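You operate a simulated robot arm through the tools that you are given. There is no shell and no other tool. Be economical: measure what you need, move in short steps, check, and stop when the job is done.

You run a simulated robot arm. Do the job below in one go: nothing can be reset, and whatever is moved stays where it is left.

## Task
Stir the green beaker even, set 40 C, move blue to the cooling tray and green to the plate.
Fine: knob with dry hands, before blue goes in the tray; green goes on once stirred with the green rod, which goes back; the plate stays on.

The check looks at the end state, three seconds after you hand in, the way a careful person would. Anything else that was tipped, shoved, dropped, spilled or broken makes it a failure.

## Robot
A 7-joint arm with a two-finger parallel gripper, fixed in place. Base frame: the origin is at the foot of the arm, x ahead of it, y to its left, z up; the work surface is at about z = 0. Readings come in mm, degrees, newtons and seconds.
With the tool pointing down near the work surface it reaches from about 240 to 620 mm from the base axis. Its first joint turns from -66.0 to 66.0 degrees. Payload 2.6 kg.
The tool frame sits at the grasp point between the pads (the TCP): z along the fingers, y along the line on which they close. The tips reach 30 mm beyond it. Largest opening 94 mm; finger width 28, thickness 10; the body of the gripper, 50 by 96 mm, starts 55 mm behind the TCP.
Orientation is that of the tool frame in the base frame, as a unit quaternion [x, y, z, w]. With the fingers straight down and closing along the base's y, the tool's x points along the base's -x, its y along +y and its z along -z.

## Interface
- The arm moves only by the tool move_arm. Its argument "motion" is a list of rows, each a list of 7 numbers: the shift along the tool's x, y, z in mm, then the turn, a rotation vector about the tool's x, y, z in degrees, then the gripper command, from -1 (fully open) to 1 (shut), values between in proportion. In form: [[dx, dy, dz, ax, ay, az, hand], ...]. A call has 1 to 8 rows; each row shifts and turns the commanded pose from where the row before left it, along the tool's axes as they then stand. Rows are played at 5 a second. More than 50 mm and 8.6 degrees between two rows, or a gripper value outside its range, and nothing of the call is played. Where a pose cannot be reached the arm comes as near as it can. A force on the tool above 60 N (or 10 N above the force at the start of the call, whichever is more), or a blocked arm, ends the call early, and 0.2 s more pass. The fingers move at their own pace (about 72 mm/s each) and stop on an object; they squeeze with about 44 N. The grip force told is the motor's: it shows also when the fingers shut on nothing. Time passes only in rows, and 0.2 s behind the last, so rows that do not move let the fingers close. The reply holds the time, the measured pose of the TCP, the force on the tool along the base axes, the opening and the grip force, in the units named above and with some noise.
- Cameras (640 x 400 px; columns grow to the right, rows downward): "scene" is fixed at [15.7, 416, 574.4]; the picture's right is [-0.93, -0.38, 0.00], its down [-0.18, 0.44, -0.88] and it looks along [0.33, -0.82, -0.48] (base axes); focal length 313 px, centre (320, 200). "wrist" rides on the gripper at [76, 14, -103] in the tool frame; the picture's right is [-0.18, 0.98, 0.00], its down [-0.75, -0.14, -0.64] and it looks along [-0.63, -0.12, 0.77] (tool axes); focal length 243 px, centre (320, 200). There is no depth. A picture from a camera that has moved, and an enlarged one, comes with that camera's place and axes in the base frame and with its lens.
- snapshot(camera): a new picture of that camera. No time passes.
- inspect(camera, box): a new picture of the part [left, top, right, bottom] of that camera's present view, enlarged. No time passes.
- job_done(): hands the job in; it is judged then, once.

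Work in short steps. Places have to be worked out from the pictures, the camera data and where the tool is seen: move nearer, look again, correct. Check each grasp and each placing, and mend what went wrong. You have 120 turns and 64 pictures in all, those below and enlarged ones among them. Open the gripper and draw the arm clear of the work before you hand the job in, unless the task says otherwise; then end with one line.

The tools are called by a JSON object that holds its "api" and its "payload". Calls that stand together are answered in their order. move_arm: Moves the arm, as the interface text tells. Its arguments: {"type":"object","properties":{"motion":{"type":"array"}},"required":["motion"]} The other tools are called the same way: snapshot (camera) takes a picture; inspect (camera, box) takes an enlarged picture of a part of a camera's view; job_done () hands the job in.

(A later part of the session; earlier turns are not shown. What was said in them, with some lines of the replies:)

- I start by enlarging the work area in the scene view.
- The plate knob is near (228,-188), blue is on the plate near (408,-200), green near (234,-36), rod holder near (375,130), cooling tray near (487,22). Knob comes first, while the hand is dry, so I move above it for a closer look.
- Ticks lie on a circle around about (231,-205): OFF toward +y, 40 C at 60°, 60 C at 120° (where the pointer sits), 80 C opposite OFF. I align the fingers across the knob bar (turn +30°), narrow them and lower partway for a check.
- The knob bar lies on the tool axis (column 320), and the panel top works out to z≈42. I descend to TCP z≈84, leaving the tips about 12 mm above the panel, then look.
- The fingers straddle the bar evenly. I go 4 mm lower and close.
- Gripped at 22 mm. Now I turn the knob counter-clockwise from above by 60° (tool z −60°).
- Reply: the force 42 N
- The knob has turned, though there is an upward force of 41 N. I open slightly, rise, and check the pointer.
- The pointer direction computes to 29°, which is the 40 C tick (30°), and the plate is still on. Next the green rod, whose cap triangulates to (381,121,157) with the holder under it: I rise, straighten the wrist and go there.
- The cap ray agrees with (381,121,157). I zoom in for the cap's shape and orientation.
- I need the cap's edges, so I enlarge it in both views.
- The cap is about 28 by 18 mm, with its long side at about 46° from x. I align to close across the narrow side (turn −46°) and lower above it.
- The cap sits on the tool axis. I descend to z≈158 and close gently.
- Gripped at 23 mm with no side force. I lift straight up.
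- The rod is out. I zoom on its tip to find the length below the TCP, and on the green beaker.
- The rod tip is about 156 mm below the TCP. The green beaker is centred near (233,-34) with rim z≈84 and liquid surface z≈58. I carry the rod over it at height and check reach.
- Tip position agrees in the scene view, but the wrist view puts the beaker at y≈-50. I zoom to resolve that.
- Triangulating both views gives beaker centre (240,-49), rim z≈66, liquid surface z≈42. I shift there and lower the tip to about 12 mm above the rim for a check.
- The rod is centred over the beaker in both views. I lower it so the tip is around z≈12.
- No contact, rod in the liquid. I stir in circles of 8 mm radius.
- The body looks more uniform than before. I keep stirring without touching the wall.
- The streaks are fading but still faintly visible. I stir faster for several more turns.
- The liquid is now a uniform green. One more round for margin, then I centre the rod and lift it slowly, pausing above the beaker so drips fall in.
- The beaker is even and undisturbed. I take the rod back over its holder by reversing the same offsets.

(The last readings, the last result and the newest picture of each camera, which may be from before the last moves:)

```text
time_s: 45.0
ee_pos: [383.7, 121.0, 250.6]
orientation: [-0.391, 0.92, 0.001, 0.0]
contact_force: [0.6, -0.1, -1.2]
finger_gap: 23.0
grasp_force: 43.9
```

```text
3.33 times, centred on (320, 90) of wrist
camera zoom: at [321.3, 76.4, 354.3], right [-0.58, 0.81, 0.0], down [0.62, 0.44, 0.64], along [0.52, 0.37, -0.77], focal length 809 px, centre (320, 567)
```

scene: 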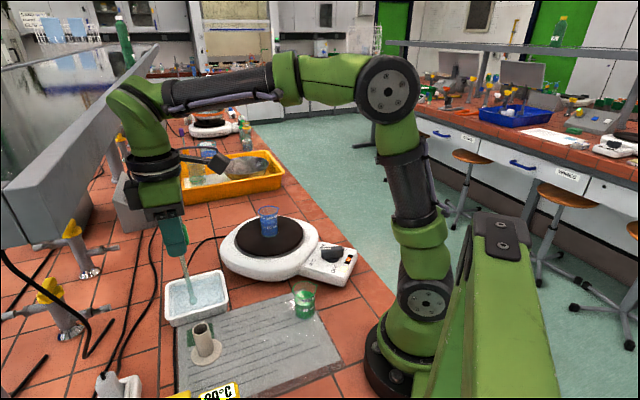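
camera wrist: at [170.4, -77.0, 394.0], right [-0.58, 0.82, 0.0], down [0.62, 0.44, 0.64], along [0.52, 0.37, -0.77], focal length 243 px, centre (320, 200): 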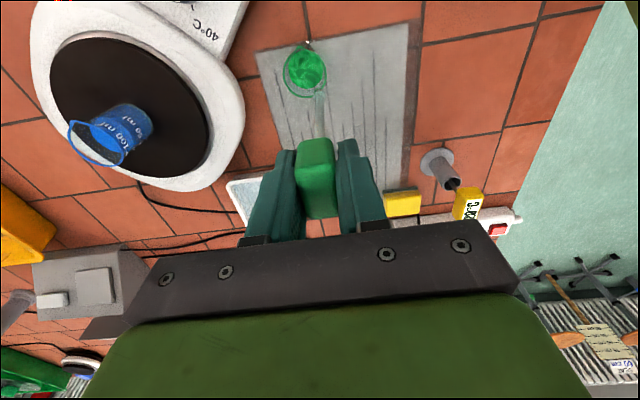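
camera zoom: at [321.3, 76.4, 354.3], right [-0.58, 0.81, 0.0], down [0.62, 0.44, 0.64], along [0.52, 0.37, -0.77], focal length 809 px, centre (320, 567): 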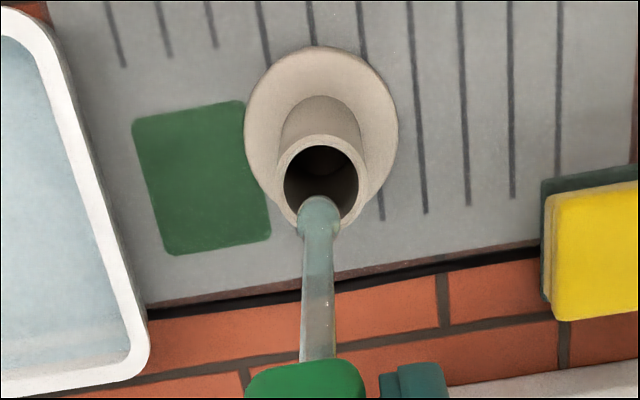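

The rod is centred over the holder mouth in both views (about 2 mm error, about 6 mm clearance). I lower it back in.

{"api": "move_arm", "payload": {"motion": [[0.5, 0, 15, 0, 0, 0, 0.8], [0.5, 0, 15, 0, 0, 0, 0.8], [0, 0, 15, 0, 0, 0, 0.8], [0, 0, 15, 0, 0, 0, 0.8], [0, 0, 15, 0, 0, 0, 0.8], [0, 0, 10, 0, 0, 0, 0.8], [0, 0, 4, 0, 0, 0, 0.8], [0, 0, 0, 0, 0, 0, 0.8]]}}

{"api": "inspect", "payload": {"camera": "scene", "box": [160, 250, 260, 380]}}

```text
time_s: 46.8
ee_pos: [383.4, 120.2, 161.5]
orientation: [-0.39, 0.921, 0.001, 0.0]
contact_force: [0.6, 0.2, -0.2]
finger_gap: 23.1
grasp_force: 43.3
```

```text
3.08 times, centred on (210, 315) of scene
camera zoom: at [15.7, 416.0, 574.4], right [-0.93, -0.38, 0.0], down [-0.18, 0.44, -0.88], along [0.33, -0.82, -0.48], focal length 964 px, centre (658, -154)
```

zoom: 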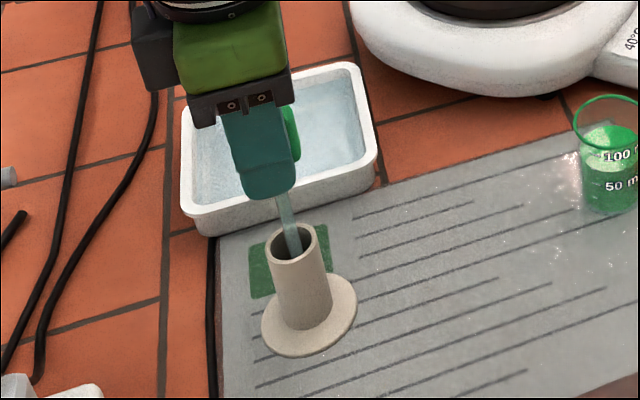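

The rod is in the holder. I lower the last 2 mm, open and rise straight up.

{"api": "move_arm", "payload": {"motion": [[0, 0, 2, 0, 0, 0, 0.8], [0, 0, 0, 0, 0, 0, 0.3], [0, 0, 0, 0, 0, 0, 0.0], [0, 0, 0, 0, 0, 0, -0.2], [0, 0, -20, 0, 0, 0, -0.2], [0, 0, -35, 0, 0, 0, -0.2], [0, 0, -45, 0, 0, 0, -0.2], [0, 0, -45, 0, 0, 0, -0.2]]}}

{"api": "snapshot", "payload": {"camera": "scene"}}

```text
time_s: 48.6
ee_pos: [381.6, 117.6, 305.7]
orientation: [-0.39, 0.921, 0.0, 0.001]
contact_force: [0.2, 0.5, 0.2]
finger_gap: 56.4
grasp_force: 0.0
```

```text
22 pictures are left
```

scene: 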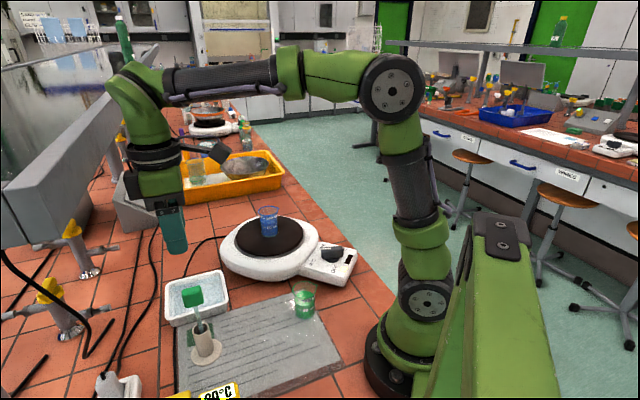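

The rod is back in its holder. Blue triangulates to (417.5,-206) with base z≈76 and rim z≈144; the present yaw also keeps the fingers off its spout. I go above it.

{"api": "move_arm", "payload": {"motion": [[26.2, -31.4, 0, 0, 0, 0, -1], [26.2, -31.4, 0, 0, 0, 0, -1], [26.2, -31.4, 0, 0, 0, 0, -1], [26.2, -31.4, 0, 0, 0, 0, -1], [26.2, -31.4, 0, 0, 0, 0, -1], [26.2, -31.4, 0, 0, 0, 0, -1], [26.2, -31.4, 0, 0, 0, 0, -1], [26.2, -31.4, 0, 0, 0, 0, -1]]}}

{"api": "move_arm", "payload": {"motion": [[0, 0, 25, 0, 0, 0, -1], [0, 0, 25, 0, 0, 0, -1], [0, 0, 10, 0, 0, 0, -1], [0, 0, 0, 0, 0, 0, -1]]}}

{"api": "snapshot", "payload": {"camera": "wrist"}}

```text
time_s: 50.4
ee_pos: [417.9, -205.8, 304.7]
orientation: [-0.39, 0.921, 0.0, 0.0]
contact_force: [-0.8, 0.3, -0.4]
finger_gap: 94.0
grasp_force: 0.0
```

```text
time_s: 51.4
ee_pos: [419.4, -203.5, 245.3]
orientation: [-0.39, 0.921, -0.001, 0.0]
contact_force: [0.1, 0.1, -0.1]
finger_gap: 93.7
grasp_force: 0.0
```

```text
21 pictures are left
camera wrist: at [355.8, -250.3, 348.6], right [-0.58, 0.82, 0.0], down [0.62, 0.44, 0.64], along [0.52, 0.37, -0.77], focal length 243 px, centre (320, 200)
```

wrist: 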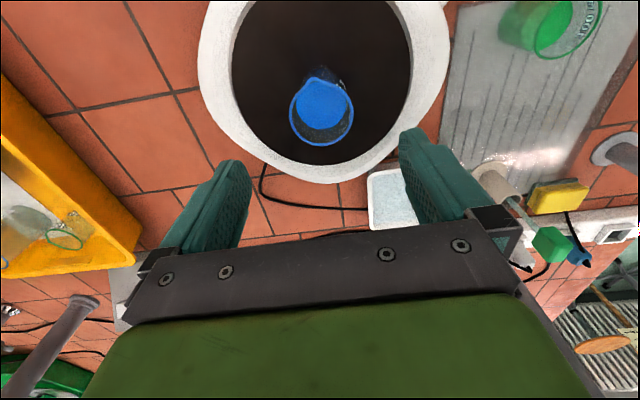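

Blue's rim is centred on the tool axis. I descend so the tips hold the upper-middle of the wall (TCP z≈127) and close.

{"api": "move_arm", "payload": {"motion": [[0, 0, 25, 0, 0, 0, -1], [0, 0, 25, 0, 0, 0, -1], [0, 0, 25, 0, 0, 0, -1], [0, 0, 25, 0, 0, 0, -1], [0, 0, 18, 0, 0, 0, -1], [0, 0, 0, 0, 0, 0, -1]]}}

{"api": "inspect", "payload": {"camera": "scene", "box": [210, 160, 330, 280]}}

```text
time_s: 52.8
ee_pos: [418.8, -205.1, 126.2]
orientation: [-0.39, 0.921, 0.0, 0.0]
contact_force: [-0.1, 0.0, 0.2]
finger_gap: 94.0
grasp_force: 0.1
```

```text
3.33 times, centred on (270, 220) of scene
camera zoom: at [15.7, 416.0, 574.4], right [-0.93, -0.38, 0.0], down [-0.18, 0.44, -0.88], along [0.33, -0.82, -0.48], focal length 1044 px, centre (487, 133)
```

zoom: 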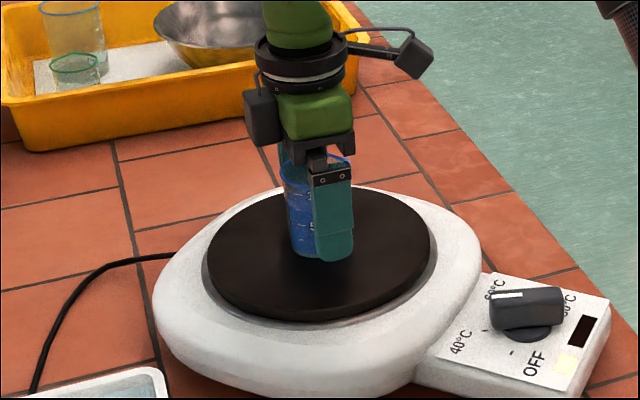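

The fingers straddle blue evenly. I close gradually.

{"api": "move_arm", "payload": {"motion": [[0, 0, 0, 0, 0, 0, -0.5], [0, 0, 0, 0, 0, 0, -0.2], [0, 0, 0, 0, 0, 0, 0.0], [0, 0, 0, 0, 0, 0, 0.2], [0, 0, 0, 0, 0, 0, 0.2]]}}

```text
time_s: 54.0
ee_pos: [416.9, -205.4, 127.4]
orientation: [-0.391, 0.921, 0.0, 0.001]
contact_force: [-0.6, 0.8, 0.1]
finger_gap: 49.8
grasp_force: 44.4
```

Blue is held at 49.8 mm with no side force. I lift it slowly.

{"api": "move_arm", "payload": {"motion": [[0, 0, -10, 0, 0, 0, 0.2], [0, 0, -15, 0, 0, 0, 0.2], [0, 0, -20, 0, 0, 0, 0.2], [0, 0, -20, 0, 0, 0, 0.2], [0, 0, -20, 0, 0, 0, 0.2], [0, 0, -10, 0, 0, 0, 0.2], [0, 0, 0, 0, 0, 0, 0.2]]}}

{"api": "snapshot", "payload": {"camera": "scene"}}

{"api": "inspect", "payload": {"camera": "scene", "box": [150, 250, 250, 345]}}

```text
time_s: 55.6
ee_pos: [417.3, -206.7, 222.9]
orientation: [-0.39, 0.921, 0.0, 0.0]
contact_force: [-0.8, -0.3, -1.7]
finger_gap: 47.3
grasp_force: 44.0
```

```text
19 pictures are left
```

scene: 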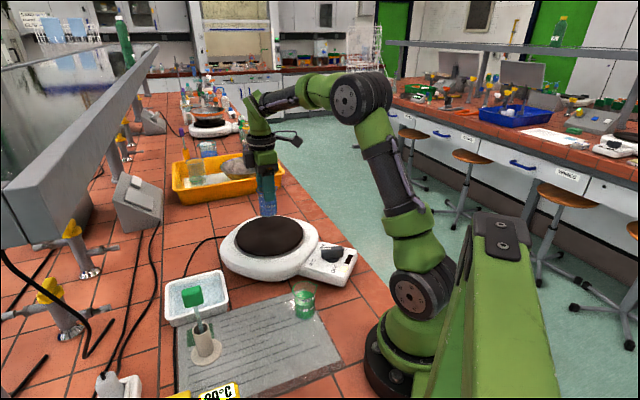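

```text
4.21 times, centred on (200, 298) of scene
camera zoom: at [15.7, 416.0, 574.4], right [-0.93, -0.38, 0.0], down [-0.18, 0.44, -0.88], along [0.33, -0.82, -0.48], focal length 1319 px, centre (825, -210)
```

zoom: 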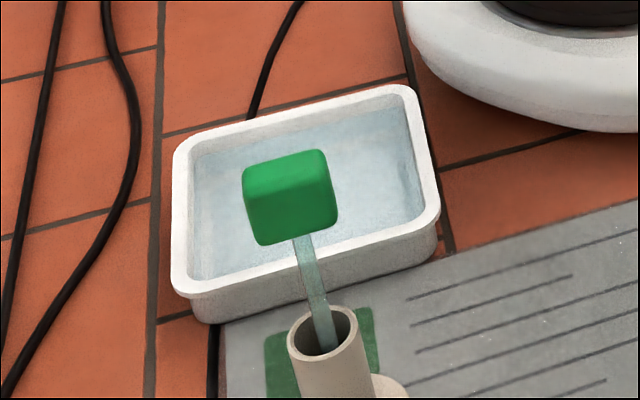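

The gap shrank from 49.8 to 47.3, so blue may have slipped. I zoom in.

{"api": "inspect", "payload": {"camera": "scene", "box": [235, 140, 305, 225]}}

```text
4.71 times, centred on (270, 182) of scene
camera zoom: at [15.7, 416.0, 574.4], right [-0.93, -0.38, 0.0], down [-0.18, 0.44, -0.88], along [0.33, -0.82, -0.48], focal length 1474 px, centre (555, 282)
```

zoom: 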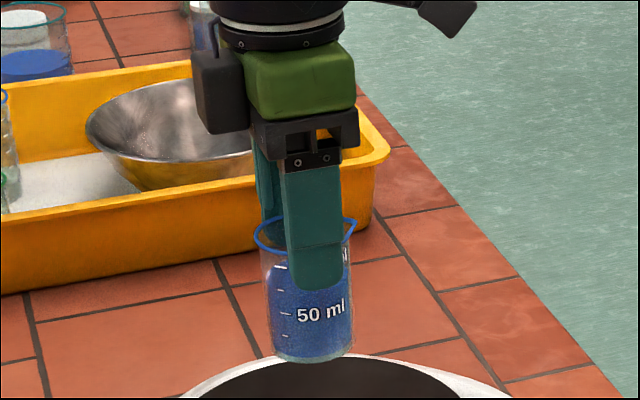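

Blue slipped about 25–30 mm down in the fingers; its base is now at z≈138. I set it gently back on the plate right below and will regrip deeper.

{"api": "move_arm", "payload": {"motion": [[0, 0, 7, 0, 0, 0, 0.2], [0, 0, 7, 0, 0, 0, 0.2], [0, 0, 7, 0, 0, 0, 0.2], [0, 0, 7, 0, 0, 0, 0.2], [0, 0, 7, 0, 0, 0, 0.2], [0, 0, 7, 0, 0, 0, 0.2]]}}

{"api": "inspect", "payload": {"camera": "scene", "box": [210, 150, 330, 270]}}

```text
time_s: 57.0
ee_pos: [421.2, -205.4, 180.2]
orientation: [-0.391, 0.92, -0.001, -0.001]
contact_force: [0.1, 0.9, -1.8]
finger_gap: 47.5
grasp_force: 43.9
```

```text
3.33 times, centred on (270, 210) of scene
camera zoom: at [15.7, 416.0, 574.4], right [-0.93, -0.38, 0.0], down [-0.18, 0.44, -0.88], along [0.33, -0.82, -0.48], focal length 1044 px, centre (487, 167)
```

zoom: 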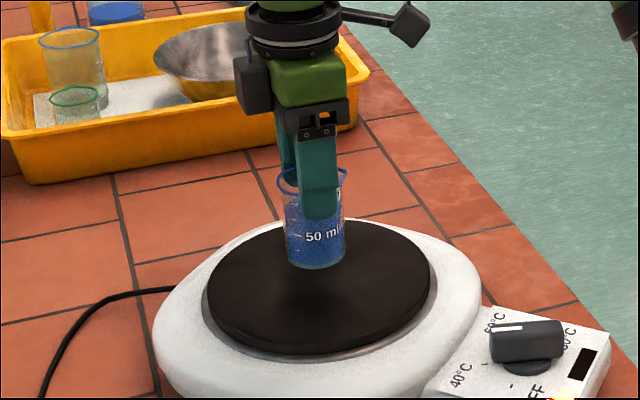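

It is holding steady now (gap 47.5). I still set it down to regrip deeper, lowering gently until contact.

{"api": "move_arm", "payload": {"motion": [[0, 0, 5, 0, 0, 0, 0.2], [0, 0, 4, 0, 0, 0, 0.2], [0, 0, 3, 0, 0, 0, 0.2], [0, 0, 2, 0, 0, 0, 0.2], [0, 0, 2, 0, 0, 0, 0.2], [0, 0, 0, 0, 0, 0, 0.2]]}}

```text
time_s: 58.4
ee_pos: [419.4, -205.6, 164.6]
orientation: [-0.391, 0.921, 0.0, 0.0]
contact_force: [-0.6, -0.1, -1.0]
finger_gap: 47.6
grasp_force: 44.2
```

{"api": "move_arm", "payload": {"motion": [[0, 0, 1.5, 0, 0, 0, 0.2], [0, 0, 1.5, 0, 0, 0, 0.2], [0, 0, 1, 0, 0, 0, 0.2], [0, 0, 0, 0, 0, 0, 0.2]]}}

{"api": "inspect", "payload": {"camera": "scene", "box": [235, 170, 315, 270]}}

```text
time_s: 59.4
ee_pos: [418.4, -206.1, 160.6]
orientation: [-0.391, 0.92, 0.0, 0.0]
contact_force: [-0.7, 0.2, -1.6]
finger_gap: 47.5
grasp_force: 43.8
```

```text
4.00 times, centred on (275, 220) of scene
camera zoom: at [15.7, 416.0, 574.4], right [-0.93, -0.38, 0.0], down [-0.18, 0.44, -0.88], along [0.33, -0.82, -0.48], focal length 1253 px, centre (500, 120)
```

zoom: 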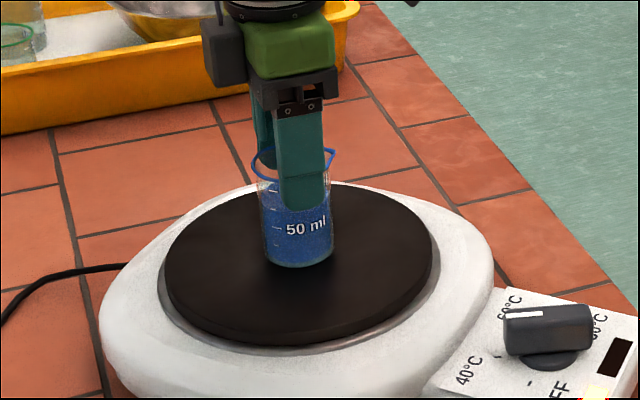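

The base appears to be at plate level again. I creep down until the force reading shows support.

{"api": "move_arm", "payload": {"motion": [[0, 0, 1, 0, 0, 0, 0.2], [0, 0, 1, 0, 0, 0, 0.2], [0, 0, 0, 0, 0, 0, 0.2]]}}

```text
time_s: 60.2
ee_pos: [419.5, -205.6, 158.3]
orientation: [-0.391, 0.92, -0.001, 0.001]
contact_force: [-3.4, 2.3, 16.4]
finger_gap: 47.7
grasp_force: 43.1
```

Supported (16 N up). I ease off 1 mm, open, go down to TCP ≈111 (tips ~5 mm over the plate) and regrip with a longer hold.

{"api": "move_arm", "payload": {"motion": [[0, 0, -1, 0, 0, 0, 0.2], [0, 0, 0, 0, 0, 0, -0.1], [0, 0, 0, 0, 0, 0, -0.5], [0, 0, 0, 0, 0, 0, -0.5], [0, 0, 20, 0, 0, 0, -0.5], [0, 0, 20, 0, 0, 0, -0.5], [0, 0, 8, 0, 0, 0, -0.5], [0, 0, 0, 0, 0, 0, -0.5]]}}

{"api": "move_arm", "payload": {"motion": [[0, 0, 0, 0, 0, 0, -0.2], [0, 0, 0, 0, 0, 0, 0.0], [0, 0, 0, 0, 0, 0, 0.3], [0, 0, 0, 0, 0, 0, 0.6], [0, 0, 0, 0, 0, 0, 1], [0, 0, 0, 0, 0, 0, 1], [0, 0, 0, 0, 0, 0, 1]]}}

```text
time_s: 62.0
ee_pos: [419.1, -204.3, 111.7]
orientation: [-0.391, 0.921, 0.001, 0.001]
contact_force: [0.4, 0.8, 0.5]
finger_gap: 70.7
grasp_force: 0.1
```

```text
time_s: 63.6
ee_pos: [418.6, -205.2, 110.8]
orientation: [-0.39, 0.921, 0.0, 0.0]
contact_force: [0.8, 0.0, -0.1]
finger_gap: 51.5
grasp_force: 44.0
```

The gap grows the deeper the rim sits (51.5, 49.8, 47.5), so the fingers taper and a deep grip slides off; it was stable with the rim about 14 mm below the TCP. I regrip at that height (TCP ≈157).

{"api": "move_arm", "payload": {"motion": [[0, 0, 0, 0, 0, 0, 0.3], [0, 0, 0, 0, 0, 0, -0.2], [0, 0, 0, 0, 0, 0, -0.5], [0, 0, 0, 0, 0, 0, -0.5], [0, 0, -20, 0, 0, 0, -0.5], [0, 0, -20, 0, 0, 0, -0.5], [0, 0, -6, 0, 0, 0, -0.5], [0, 0, 0, 0, 0, 0, -0.5]]}}

{"api": "move_arm", "payload": {"motion": [[0, 0, 0, 0, 0, 0, -0.2], [0, 0, 0, 0, 0, 0, 0.0], [0, 0, 0, 0, 0, 0, 0.3], [0, 0, 0, 0, 0, 0, 0.6], [0, 0, 0, 0, 0, 0, 0.6], [0, 0, -3, 0, 0, 0, 0.6], [0, 0, -3, 0, 0, 0, 0.6], [0, 0, -4, 0, 0, 0, 0.6]]}}

{"api": "move_arm", "payload": {"motion": [[0, 0, -5, 0, 0, 0, 0.6], [0, 0, -5, 0, 0, 0, 0.6], [0, 0, -10, 0, 0, 0, 0.6], [0, 0, -10, 0, 0, 0, 0.6], [0, 0, -10, 0, 0, 0, 0.6], [0, 0, 0, 0, 0, 0, 0.6]]}}

{"api": "inspect", "payload": {"camera": "scene", "box": [235, 150, 315, 250]}}

```text
time_s: 65.4
ee_pos: [419.8, -206.7, 157.7]
orientation: [-0.391, 0.92, 0.0, -0.001]
contact_force: [-0.9, -0.6, 0.5]
finger_gap: 70.5
grasp_force: 0.1
```

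```text
time_s: 67.2
ee_pos: [418.3, -205.4, 168.1]
orientation: [-0.391, 0.92, -0.001, 0.0]
contact_force: [0.4, -0.2, -1.7]
finger_gap: 47.3
grasp_force: 43.7
```

```text
time_s: 68.6
ee_pos: [419.3, -205.4, 209.0]
orientation: [-0.391, 0.92, 0.0, 0.0]
contact_force: [-0.2, -0.1, -1.7]
finger_gap: 47.3
grasp_force: 44.2
```

```text
4.00 times, centred on (275, 200) of scene
camera zoom: at [15.7, 416.0, 574.4], right [-0.93, -0.38, 0.0], down [-0.18, 0.44, -0.88], along [0.33, -0.82, -0.48], focal length 1253 px, centre (500, 200)
```

zoom: 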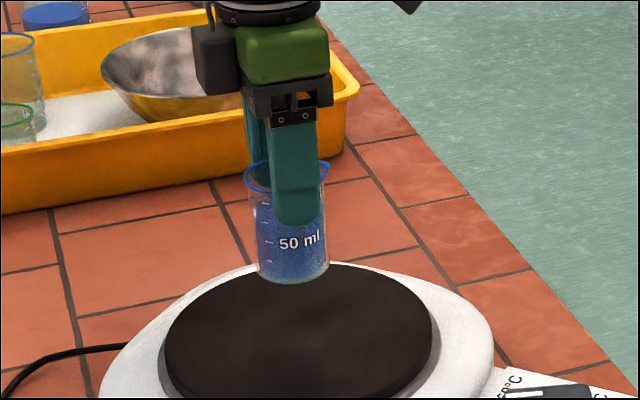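

Blue is held firmly and steady. The tray centre works out to about (485,21), with sides at 45°. I carry blue there smoothly at this height.

{"api": "move_arm", "payload": {"motion": [[-10.4, 5.5, 0, 0, 0, 0, 0.6], [-20.87, 10.99, 0, 0, 0, 0, 0.6], [-20.87, 10.99, 0, 0, 0, 0, 0.6], [-20.87, 10.99, 0, 0, 0, 0, 0.6], [-20.87, 10.99, 0, 0, 0, 0, 0.6], [-20.87, 10.99, 0, 0, 0, 0, 0.6], [-20.87, 10.99, 0, 0, 0, 0, 0.6], [-10.4, 5.5, 0, 0, 0, 0, 0.6]]}}

{"api": "move_arm", "payload": {"motion": [[-10.4, 5.5, 0, 0, 0, 0, 0.6], [-20.87, 10.99, 0, 0, 0, 0, 0.6], [-20.87, 10.99, 0, 0, 0, 0, 0.6], [-10.4, 5.5, 0, 0, 0, 0, 0.6], [0, 0, 0, 0, 0, 0, 0.6], [0, 0, 0, 0, 0, 0, 0.6]]}}

{"api": "snapshot", "payload": {"camera": "wrist"}}

{"api": "inspect", "payload": {"camera": "scene", "box": [140, 190, 270, 340]}}

```text
time_s: 70.4
ee_pos: [464.5, -46.1, 207.3]
orientation: [-0.391, 0.921, 0.0, 0.0]
contact_force: [-0.5, -0.1, -0.9]
finger_gap: 47.3
grasp_force: 44.3
```

```text
time_s: 71.8
ee_pos: [484.9, 20.5, 207.4]
orientation: [-0.391, 0.92, 0.0, 0.0]
contact_force: [-0.1, 0.2, -1.7]
finger_gap: 47.5
grasp_force: 43.7
```

```text
13 pictures are left
camera wrist: at [421.7, -23.9, 310.5], right [-0.58, 0.82, 0.0], down [0.62, 0.44, 0.64], along [0.52, 0.37, -0.77], focal length 243 px, centre (320, 200)
```

wrist: 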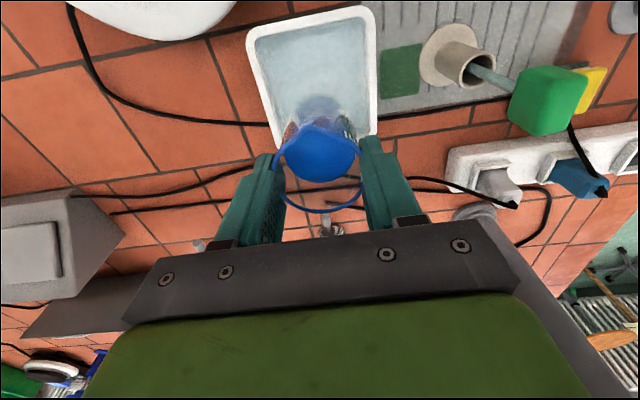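

```text
2.67 times, centred on (205, 265) of scene
camera zoom: at [15.7, 416.0, 574.4], right [-0.93, -0.38, 0.0], down [-0.18, 0.44, -0.88], along [0.33, -0.82, -0.48], focal length 836 px, centre (627, 27)
```

zoom: 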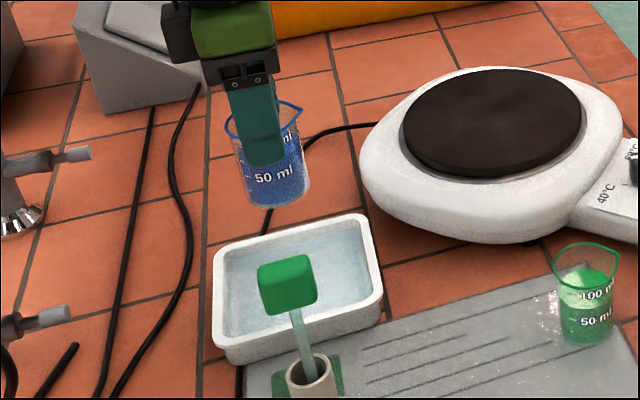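

Blue is directly over the tray centre (485,20). I lower it in, creeping at the end.

{"api": "move_arm", "payload": {"motion": [[0, 0, 10, 0, 0, 0, 0.6], [0, 0, 18, 0, 0, 0, 0.6], [0, 0, 18, 0, 0, 0, 0.6], [0, 0, 18, 0, 0, 0, 0.6], [0, 0, 18, 0, 0, 0, 0.6], [0, 0, 12, 0, 0, 0, 0.6], [0, 0, 5, 0, 0, 0, 0.6], [0, 0, 0, 0, 0, 0, 0.6]]}}

{"api": "move_arm", "payload": {"motion": [[0, 0, 2, 0, 0, 0, 0.6], [0, 0, 2, 0, 0, 0, 0.6], [0, 0, 2, 0, 0, 0, 0.6], [0, 0, 0, 0, 0, 0, 0.6]]}}

```text
time_s: 73.6
ee_pos: [483.5, 19.5, 108.4]
orientation: [-0.391, 0.921, 0.001, 0.0]
contact_force: [0.5, 0.2, -0.9]
finger_gap: 47.5
grasp_force: 44.1
```

```text
time_s: 74.6
ee_pos: [484.1, 21.8, 100.6]
orientation: [-0.391, 0.921, 0.0, 0.0]
contact_force: [-0.7, -0.6, -0.6]
finger_gap: 47.5
grasp_force: 44.1
```

No contact yet; I continue in small steps.

{"api": "move_arm", "payload": {"motion": [[0, 0, 1.5, 0, 0, 0, 0.6], [0, 0, 1.5, 0, 0, 0, 0.6], [0, 0, 1.5, 0, 0, 0, 0.6], [0, 0, 0, 0, 0, 0, 0.6]]}}

{"api": "move_arm", "payload": {"motion": [[0, 0, 1.2, 0, 0, 0, 0.6], [0, 0, 1.2, 0, 0, 0, 0.6], [0, 0, 0, 0, 0, 0, 0.6]]}}

```text
time_s: 75.6
ee_pos: [485.6, 21.6, 97.0]
orientation: [-0.39, 0.921, 0.0, 0.0]
contact_force: [0.3, -0.2, -2.5]
finger_gap: 47.4
grasp_force: 44.2
```

```text
time_s: 76.4
ee_pos: [483.8, 22.1, 94.7]
orientation: [-0.39, 0.921, 0.0, 0.0]
contact_force: [-0.4, 0.0, -1.8]
finger_gap: 47.4
grasp_force: 44.1
```

{"api": "move_arm", "payload": {"motion": [[0, 0, 1, 0, 0, 0, 0.6], [0, 0, 1, 0, 0, 0, 0.6], [0, 0, 0, 0, 0, 0, 0.6]]}}

{"api": "inspect", "payload": {"camera": "scene", "box": [150, 230, 240, 340]}}

```text
time_s: 77.2
ee_pos: [483.6, 20.5, 94.0]
orientation: [-0.39, 0.921, 0.001, 0.0]
contact_force: [0.8, -0.3, -1.0]
finger_gap: 47.3
grasp_force: 43.8
```

```text
3.64 times, centred on (195, 285) of scene
camera zoom: at [15.7, 416.0, 574.4], right [-0.93, -0.38, 0.0], down [-0.18, 0.44, -0.88], along [0.33, -0.82, -0.48], focal length 1139 px, centre (774, -109)
```

zoom: 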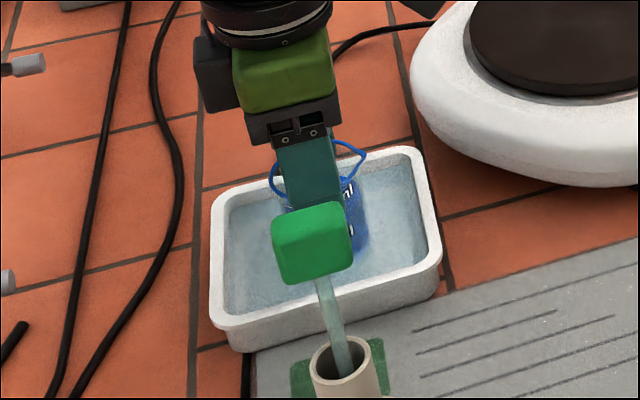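

Blue is inside the tray and close to the floor. I keep creeping down to contact.

{"api": "move_arm", "payload": {"motion": [[0, 0, 1, 0, 0, 0, 0.6], [0, 0, 1, 0, 0, 0, 0.6], [0, 0, 0, 0, 0, 0, 0.6]]}}

{"api": "move_arm", "payload": {"motion": [[0, 0, 1, 0, 0, 0, 0.6], [0, 0, 1, 0, 0, 0, 0.6], [0, 0, 0, 0, 0, 0, 0.6]]}}

```text
time_s: 78.0
ee_pos: [485.0, 21.4, 90.0]
orientation: [-0.39, 0.921, 0.0, 0.0]
contact_force: [0.4, -0.4, -1.1]
finger_gap: 47.4
grasp_force: 44.2
```

```text
time_s: 78.8
ee_pos: [484.0, 21.5, 90.2]
orientation: [-0.39, 0.921, 0.0, -0.001]
contact_force: [0.0, 0.3, -1.3]
finger_gap: 47.5
grasp_force: 43.5
```

{"api": "move_arm", "payload": {"motion": [[0, 0, 1, 0, 0, 0, 0.6], [0, 0, 1, 0, 0, 0, 0.6], [0, 0, 0, 0, 0, 0, 0.6]]}}

{"api": "move_arm", "payload": {"motion": [[0, 0, 1, 0, 0, 0, 0.6], [0, 0, 1, 0, 0, 0, 0.6], [0, 0, 0, 0, 0, 0, 0.6]]}}

```text
time_s: 79.6
ee_pos: [485.1, 21.1, 86.7]
orientation: [-0.391, 0.92, 0.0, 0.0]
contact_force: [-0.3, 0.5, -0.9]
finger_gap: 47.5
grasp_force: 43.9
```

```text
time_s: 80.4
ee_pos: [484.3, 20.6, 84.7]
orientation: [-0.39, 0.921, 0.0, -0.001]
contact_force: [0.3, -0.4, -2.6]
finger_gap: 47.3
grasp_force: 43.5
```

Still unsupported, with the base near z≈3. I go on carefully.

{"api": "move_arm", "payload": {"motion": [[0, 0, 1, 0, 0, 0, 0.6], [0, 0, 0, 0, 0, 0, 0.6]]}}

{"api": "move_arm", "payload": {"motion": [[0, 0, 1, 0, 0, 0, 0.6], [0, 0, 0, 0, 0, 0, 0.6]]}}

{"api": "move_arm", "payload": {"motion": [[0, 0, 1, 0, 0, 0, 0.6], [0, 0, 0, 0, 0, 0, 0.6]]}}

```text
time_s: 81.0
ee_pos: [484.0, 22.0, 83.5]
orientation: [-0.39, 0.921, 0.0, 0.0]
contact_force: [0.2, -0.1, -0.8]
finger_gap: 47.3
grasp_force: 43.9
```

```text
time_s: 81.6
ee_pos: [485.6, 20.0, 83.5]
orientation: [-0.39, 0.921, 0.0, 0.0]
contact_force: [-1.1, -0.7, 2.2]
finger_gap: 47.5
grasp_force: 43.9
```

```text
time_s: 82.2
ee_pos: [485.5, 20.9, 82.1]
orientation: [-0.391, 0.92, 0.0, 0.002]
contact_force: [-2.5, -1.7, 15.1]
finger_gap: 47.2
grasp_force: 43.7
```

Supported (15 N). I ease up 1 mm, open and rise straight up.

{"api": "move_arm", "payload": {"motion": [[0, 0, -1, 0, 0, 0, 0.6], [0, 0, 0, 0, 0, 0, -0.1], [0, 0, 0, 0, 0, 0, -0.4], [0, 0, 0, 0, 0, 0, -0.5], [0, 0, -10, 0, 0, 0, -0.5], [0, 0, -25, 0, 0, 0, -0.5], [0, 0, -40, 0, 0, 0, -0.5], [0, 0, -45, 0, 0, 0, -0.5]]}}

{"api": "move_arm", "payload": {"motion": [[0, 0, -45, 0, 0, 0, -0.5], [0, 0, -30, 0, 0, 0, -0.5], [0, 0, 0, 0, 0, 0, -0.5]]}}

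{"api": "snapshot", "payload": {"camera": "scene"}}

```text
time_s: 84.0
ee_pos: [485.3, 22.3, 202.2]
orientation: [-0.391, 0.921, 0.0, 0.001]
contact_force: [0.4, -0.1, 0.0]
finger_gap: 70.6
grasp_force: 0.0
```

```text
time_s: 84.8
ee_pos: [485.7, 20.3, 277.7]
orientation: [-0.392, 0.92, 0.0, 0.001]
contact_force: [-0.5, 0.2, 0.2]
finger_gap: 70.4
grasp_force: 0.1
```

```text
10 pictures are left
```

scene: 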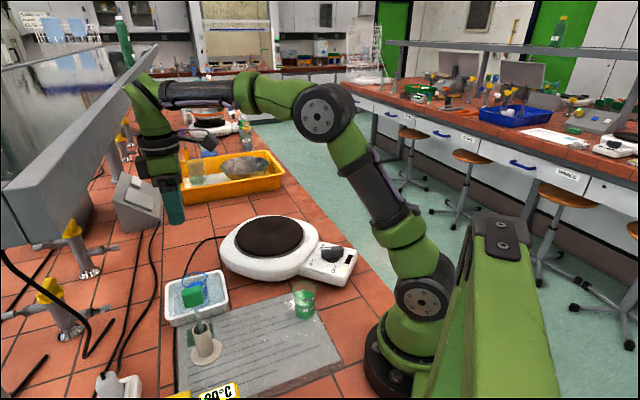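

Blue stands upright in the tray. Next I go above green at (240,-50) and look.

{"api": "move_arm", "payload": {"motion": [[31.7, 18.1, 0, 0, 0, 0, -0.5], [31.7, 18.1, 0, 0, 0, 0, -0.5], [31.7, 18.1, 0, 0, 0, 0, -0.5], [31.7, 18.1, 0, 0, 0, 0, -0.5], [31.7, 18.1, 0, 0, 0, 0, -0.5], [31.7, 18.1, 0, 0, 0, 0, -0.5], [31.8, 18.2, 0, 0, 0, 0, -0.5], [0, 0, 0, 0, 0, 0, -0.5]]}}

{"api": "move_arm", "payload": {"motion": [[0, 0, 30, 0, 0, 0, -0.5], [0, 0, 40, 0, 0, 0, -0.5], [0, 0, 40, 0, 0, 0, -0.5], [0, 0, 10, 0, 0, 0, -0.5], [0, 0, 0, 0, 0, 0, -0.5]]}}

{"api": "snapshot", "payload": {"camera": "wrist"}}

```text
time_s: 86.6
ee_pos: [240.1, -47.4, 277.8]
orientation: [-0.392, 0.92, -0.001, 0.0]
contact_force: [1.5, -0.5, 0.7]
finger_gap: 70.5
grasp_force: 0.1
```

```text
time_s: 87.8
ee_pos: [240.3, -48.9, 159.1]
orientation: [-0.391, 0.921, 0.0, 0.0]
contact_force: [-0.4, -0.6, -0.3]
finger_gap: 70.1
grasp_force: 0.0
```

```text
9 pictures are left
camera wrist: at [176.8, -94.4, 261.8], right [-0.58, 0.81, 0.0], down [0.62, 0.44, 0.64], along [0.52, 0.37, -0.77], focal length 243 px, centre (320, 200)
```

wrist: 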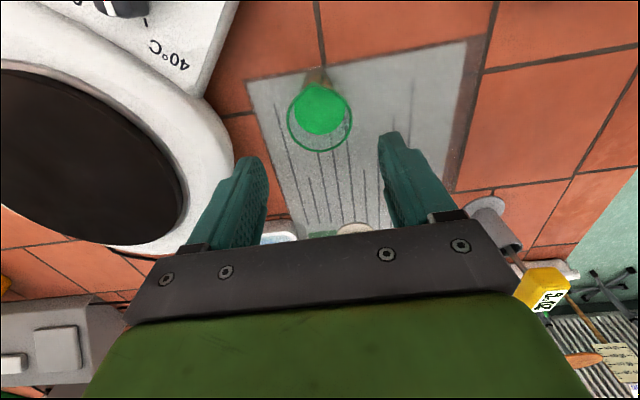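

Green is centred on the tool axis. I descend to the grip height that held well on blue (rim ≈14 mm below the TCP) and close.

{"api": "move_arm", "payload": {"motion": [[0, 0, 20, 0, 0, 0, -0.5], [0, 0, 25, 0, 0, 0, -0.5], [0, 0, 20, 0, 0, 0, -0.5], [0, 0, 13, 0, 0, 0, -0.5], [0, 0, 0, 0, 0, 0, -0.5]]}}

{"api": "move_arm", "payload": {"motion": [[0, 0, 0, 0, 0, 0, -0.2], [0, 0, 0, 0, 0, 0, 0.0], [0, 0, 0, 0, 0, 0, 0.3], [0, 0, 0, 0, 0, 0, 0.6], [0, 0, 0, 0, 0, 0, 0.6]]}}

{"api": "inspect", "payload": {"camera": "scene", "box": [260, 230, 360, 340]}}

```text
time_s: 89.0
ee_pos: [239.9, -50.5, 79.4]
orientation: [-0.391, 0.92, 0.001, 0.0]
contact_force: [0.1, 0.7, -0.4]
finger_gap: 70.5
grasp_force: 0.1
```

```text
time_s: 90.2
ee_pos: [239.5, -50.5, 79.0]
orientation: [-0.391, 0.92, 0.001, 0.0]
contact_force: [-0.2, -0.8, -0.4]
finger_gap: 47.3
grasp_force: 44.2
```

```text
3.64 times, centred on (310, 285) of scene
camera zoom: at [15.7, 416.0, 574.4], right [-0.93, -0.38, 0.0], down [-0.18, 0.44, -0.88], along [0.33, -0.82, -0.48], focal length 1139 px, centre (356, -109)
```

zoom: 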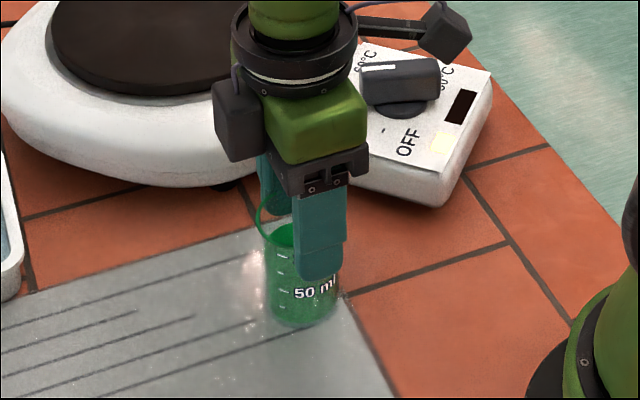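

Same good gap of 47.3. I lift slowly and check for slip.

{"api": "move_arm", "payload": {"motion": [[0, 0, -3, 0, 0, 0, 0.6], [0, 0, -4, 0, 0, 0, 0.6], [0, 0, -8, 0, 0, 0, 0.6], [0, 0, -12, 0, 0, 0, 0.6], [0, 0, -18, 0, 0, 0, 0.6], [0, 0, -20, 0, 0, 0, 0.6], [0, 0, -20, 0, 0, 0, 0.6], [0, 0, -10, 0, 0, 0, 0.6]]}}

{"api": "move_arm", "payload": {"motion": [[0, 0, -8, 0, 0, 0, 0.6], [0, 0, -15, 0, 0, 0, 0.6], [0, 0, -10, 0, 0, 0, 0.6], [0, 0, 0, 0, 0, 0, 0.6]]}}

{"api": "snapshot", "payload": {"camera": "scene"}}

```text
time_s: 92.0
ee_pos: [240.3, -51.2, 175.1]
orientation: [-0.391, 0.92, 0.0, 0.0]
contact_force: [0.0, 0.2, -1.7]
finger_gap: 47.3
grasp_force: 44.2
```

```text
time_s: 93.0
ee_pos: [241.5, -49.5, 208.8]
orientation: [-0.391, 0.921, 0.001, 0.001]
contact_force: [0.7, -0.2, -2.1]
finger_gap: 47.4
grasp_force: 44.5
```

```text
7 pictures are left
```

scene: 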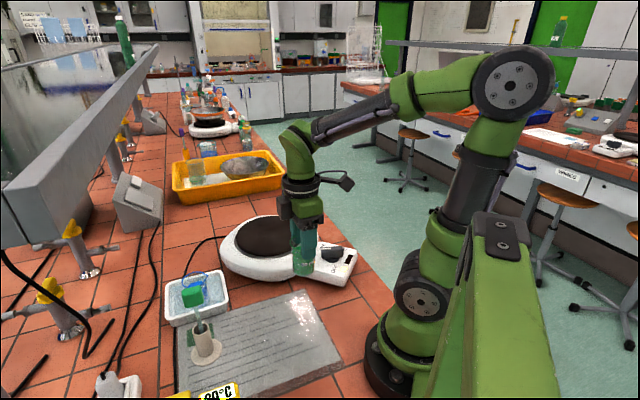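

Green holds without slipping. I carry it over the plate centre, about (410,-193).

{"api": "move_arm", "payload": {"motion": [[-0.8, -11, 0, 0, 0, 0, 0.6], [-1.5, -22.1, 0, 0, 0, 0, 0.6], [-1.5, -22.1, 0, 0, 0, 0, 0.6], [-1.5, -22.1, 0, 0, 0, 0, 0.6], [-1.5, -22.1, 0, 0, 0, 0, 0.6], [-1.5, -22.1, 0, 0, 0, 0, 0.6], [-1.5, -22.1, 0, 0, 0, 0, 0.6], [-0.8, -11, 0, 0, 0, 0, 0.6]]}}

{"api": "move_arm", "payload": {"motion": [[-0.8, -11, 0, 0, 0, 0, 0.6], [-1.5, -22.1, 0, 0, 0, 0, 0.6], [-1.5, -22.1, 0, 0, 0, 0, 0.6], [-0.8, -11, 0, 0, 0, 0, 0.6], [0, 0, 0, 0, 0, 0, 0.6]]}}

{"api": "move_arm", "payload": {"motion": [[0, 0, 8, 0, 0, 0, 0.6], [0, 0, 10, 0, 0, 0, 0.6], [0, 0, 10, 0, 0, 0, 0.6], [0, 0, 8, 0, 0, 0, 0.6], [0, 0, 4, 0, 0, 0, 0.6], [0, 0, 0, 0, 0, 0, 0.6]]}}

{"api": "inspect", "payload": {"camera": "scene", "box": [210, 160, 360, 290]}}

```text
time_s: 94.8
ee_pos: [358.3, -150.3, 209.6]
orientation: [-0.39, 0.921, 0.0, 0.0]
contact_force: [1.4, 0.5, -0.6]
finger_gap: 47.4
grasp_force: 44.2
```

```text
time_s: 96.0
ee_pos: [410.2, -193.1, 207.7]
orientation: [-0.391, 0.921, 0.0, -0.001]
contact_force: [-0.3, 0.3, -1.2]
finger_gap: 47.6
grasp_force: 44.0
```

```text
time_s: 97.4
ee_pos: [409.2, -192.8, 168.3]
orientation: [-0.391, 0.92, 0.0, 0.0]
contact_force: [1.0, -0.5, -0.6]
finger_gap: 47.5
grasp_force: 44.0
```

```text
3.08 times, centred on (285, 225) of scene
camera zoom: at [15.7, 416.0, 574.4], right [-0.93, -0.38, 0.0], down [-0.18, 0.44, -0.88], along [0.33, -0.82, -0.48], focal length 964 px, centre (428, 123)
```

zoom: 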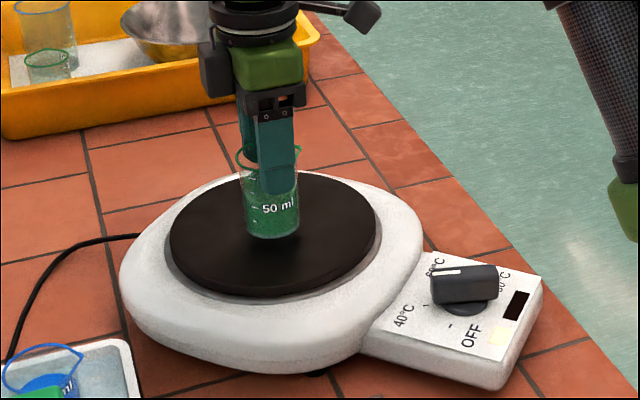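

Green is over the middle of the plate, base about 10–14 mm above it. I creep down.

{"api": "move_arm", "payload": {"motion": [[0, 0, 2, 0, 0, 0, 0.6], [0, 0, 2, 0, 0, 0, 0.6], [0, 0, 2, 0, 0, 0, 0.6], [0, 0, 1.5, 0, 0, 0, 0.6], [0, 0, 0, 0, 0, 0, 0.6]]}}

{"api": "move_arm", "payload": {"motion": [[0, 0, 1, 0, 0, 0, 0.6], [0, 0, 1, 0, 0, 0, 0.6], [0, 0, 0, 0, 0, 0, 0.6]]}}

{"api": "move_arm", "payload": {"motion": [[0, 0, 1, 0, 0, 0, 0.6], [0, 0, 0, 0, 0, 0, 0.6]]}}

```text
time_s: 98.6
ee_pos: [408.7, -193.1, 160.1]
orientation: [-0.39, 0.921, 0.0, 0.0]
contact_force: [-0.5, -0.6, -1.7]
finger_gap: 47.7
grasp_force: 44.0
```

```text
time_s: 99.4
ee_pos: [408.8, -192.3, 159.3]
orientation: [-0.391, 0.921, 0.0, 0.0]
contact_force: [0.5, -0.4, -0.9]
finger_gap: 47.2
grasp_force: 43.9
```

```text
time_s: 100.0
ee_pos: [409.1, -193.3, 157.1]
orientation: [-0.391, 0.92, 0.0, 0.0]
contact_force: [-1.6, 1.2, 4.3]
finger_gap: 47.5
grasp_force: 43.8
```

It touches the plate (force turned to +4 N). I release and rise straight up.

{"api": "move_arm", "payload": {"motion": [[0, 0, 0, 0, 0, 0, 0.2], [0, 0, 0, 0, 0, 0, -0.1], [0, 0, 0, 0, 0, 0, -0.4], [0, 0, 0, 0, 0, 0, -0.5], [0, 0, -10, 0, 0, 0, -0.5], [0, 0, -25, 0, 0, 0, -0.5], [0, 0, -40, 0, 0, 0, -0.5], [0, 0, -45, 0, 0, 0, -0.5]]}}

{"api": "move_arm", "payload": {"motion": [[30, 0, -30, 0, 0, 0, -0.5], [30, 0, -30, 0, 0, 0, -0.5], [20, 20, -20, 0, 0, 0, -0.5], [0, 0, 0, 0, 0, 0, -0.5]]}}

{"api": "snapshot", "payload": {"camera": "scene"}}

{"api": "inspect", "payload": {"camera": "scene", "box": [210, 190, 370, 300]}}

{"api": "inspect", "payload": {"camera": "scene", "box": [150, 250, 250, 370]}}

```text
time_s: 101.8
ee_pos: [411.3, -191.8, 278.2]
orientation: [-0.39, 0.921, -0.001, -0.001]
contact_force: [0.6, -0.1, 0.2]
finger_gap: 70.6
grasp_force: 0.1
```

```text
time_s: 102.8
ee_pos: [341.0, -236.4, 358.9]
orientation: [-0.391, 0.92, 0.001, 0.0]
contact_force: [0.3, -0.6, 0.4]
finger_gap: 70.6
grasp_force: 0.0
```

```text
5 pictures are left
```

scene: 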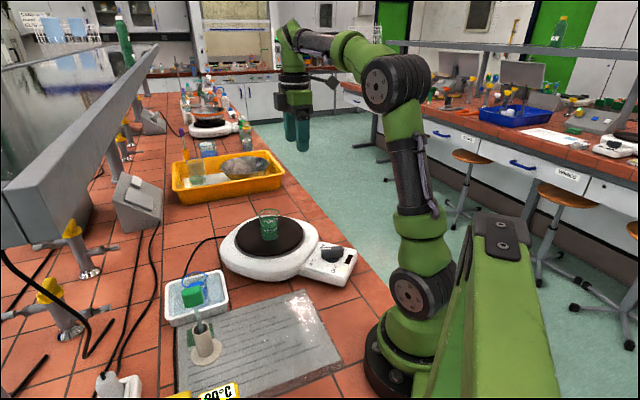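

```text
3.64 times, centred on (290, 245) of scene
camera zoom: at [15.7, 416.0, 574.4], right [-0.93, -0.38, 0.0], down [-0.18, 0.44, -0.88], along [0.33, -0.82, -0.48], focal length 1139 px, centre (429, 36)
```

zoom: 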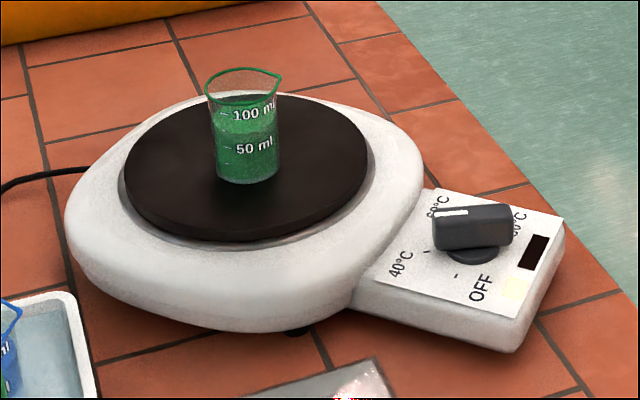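

```text
3.33 times, centred on (200, 310) of scene
camera zoom: at [15.7, 416.0, 574.4], right [-0.93, -0.38, 0.0], down [-0.18, 0.44, -0.88], along [0.33, -0.82, -0.48], focal length 1044 px, centre (720, -167)
```

zoom: 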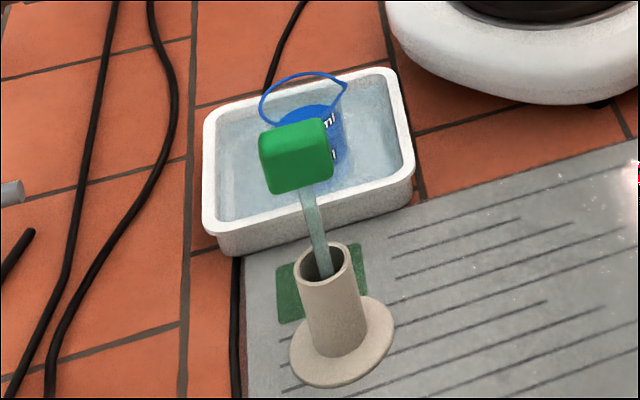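

Everything checks out: green sits even on the plate, the knob is at 40 C with the power light lit, blue is upright in the tray, the rod is in its holder, and the arm is clear with the gripper open. I hand in.

{"api": "job_done", "payload": {}}

```text
The job is handed in.
```

The job is handed in: green is stirred even and on the plate, which is still on and set to 40 C. Blue is in the cooling tray and the green rod is back in its holder; blue slipped in the grip once on its way off the plate, but was set back down and regripped without a visible spill.
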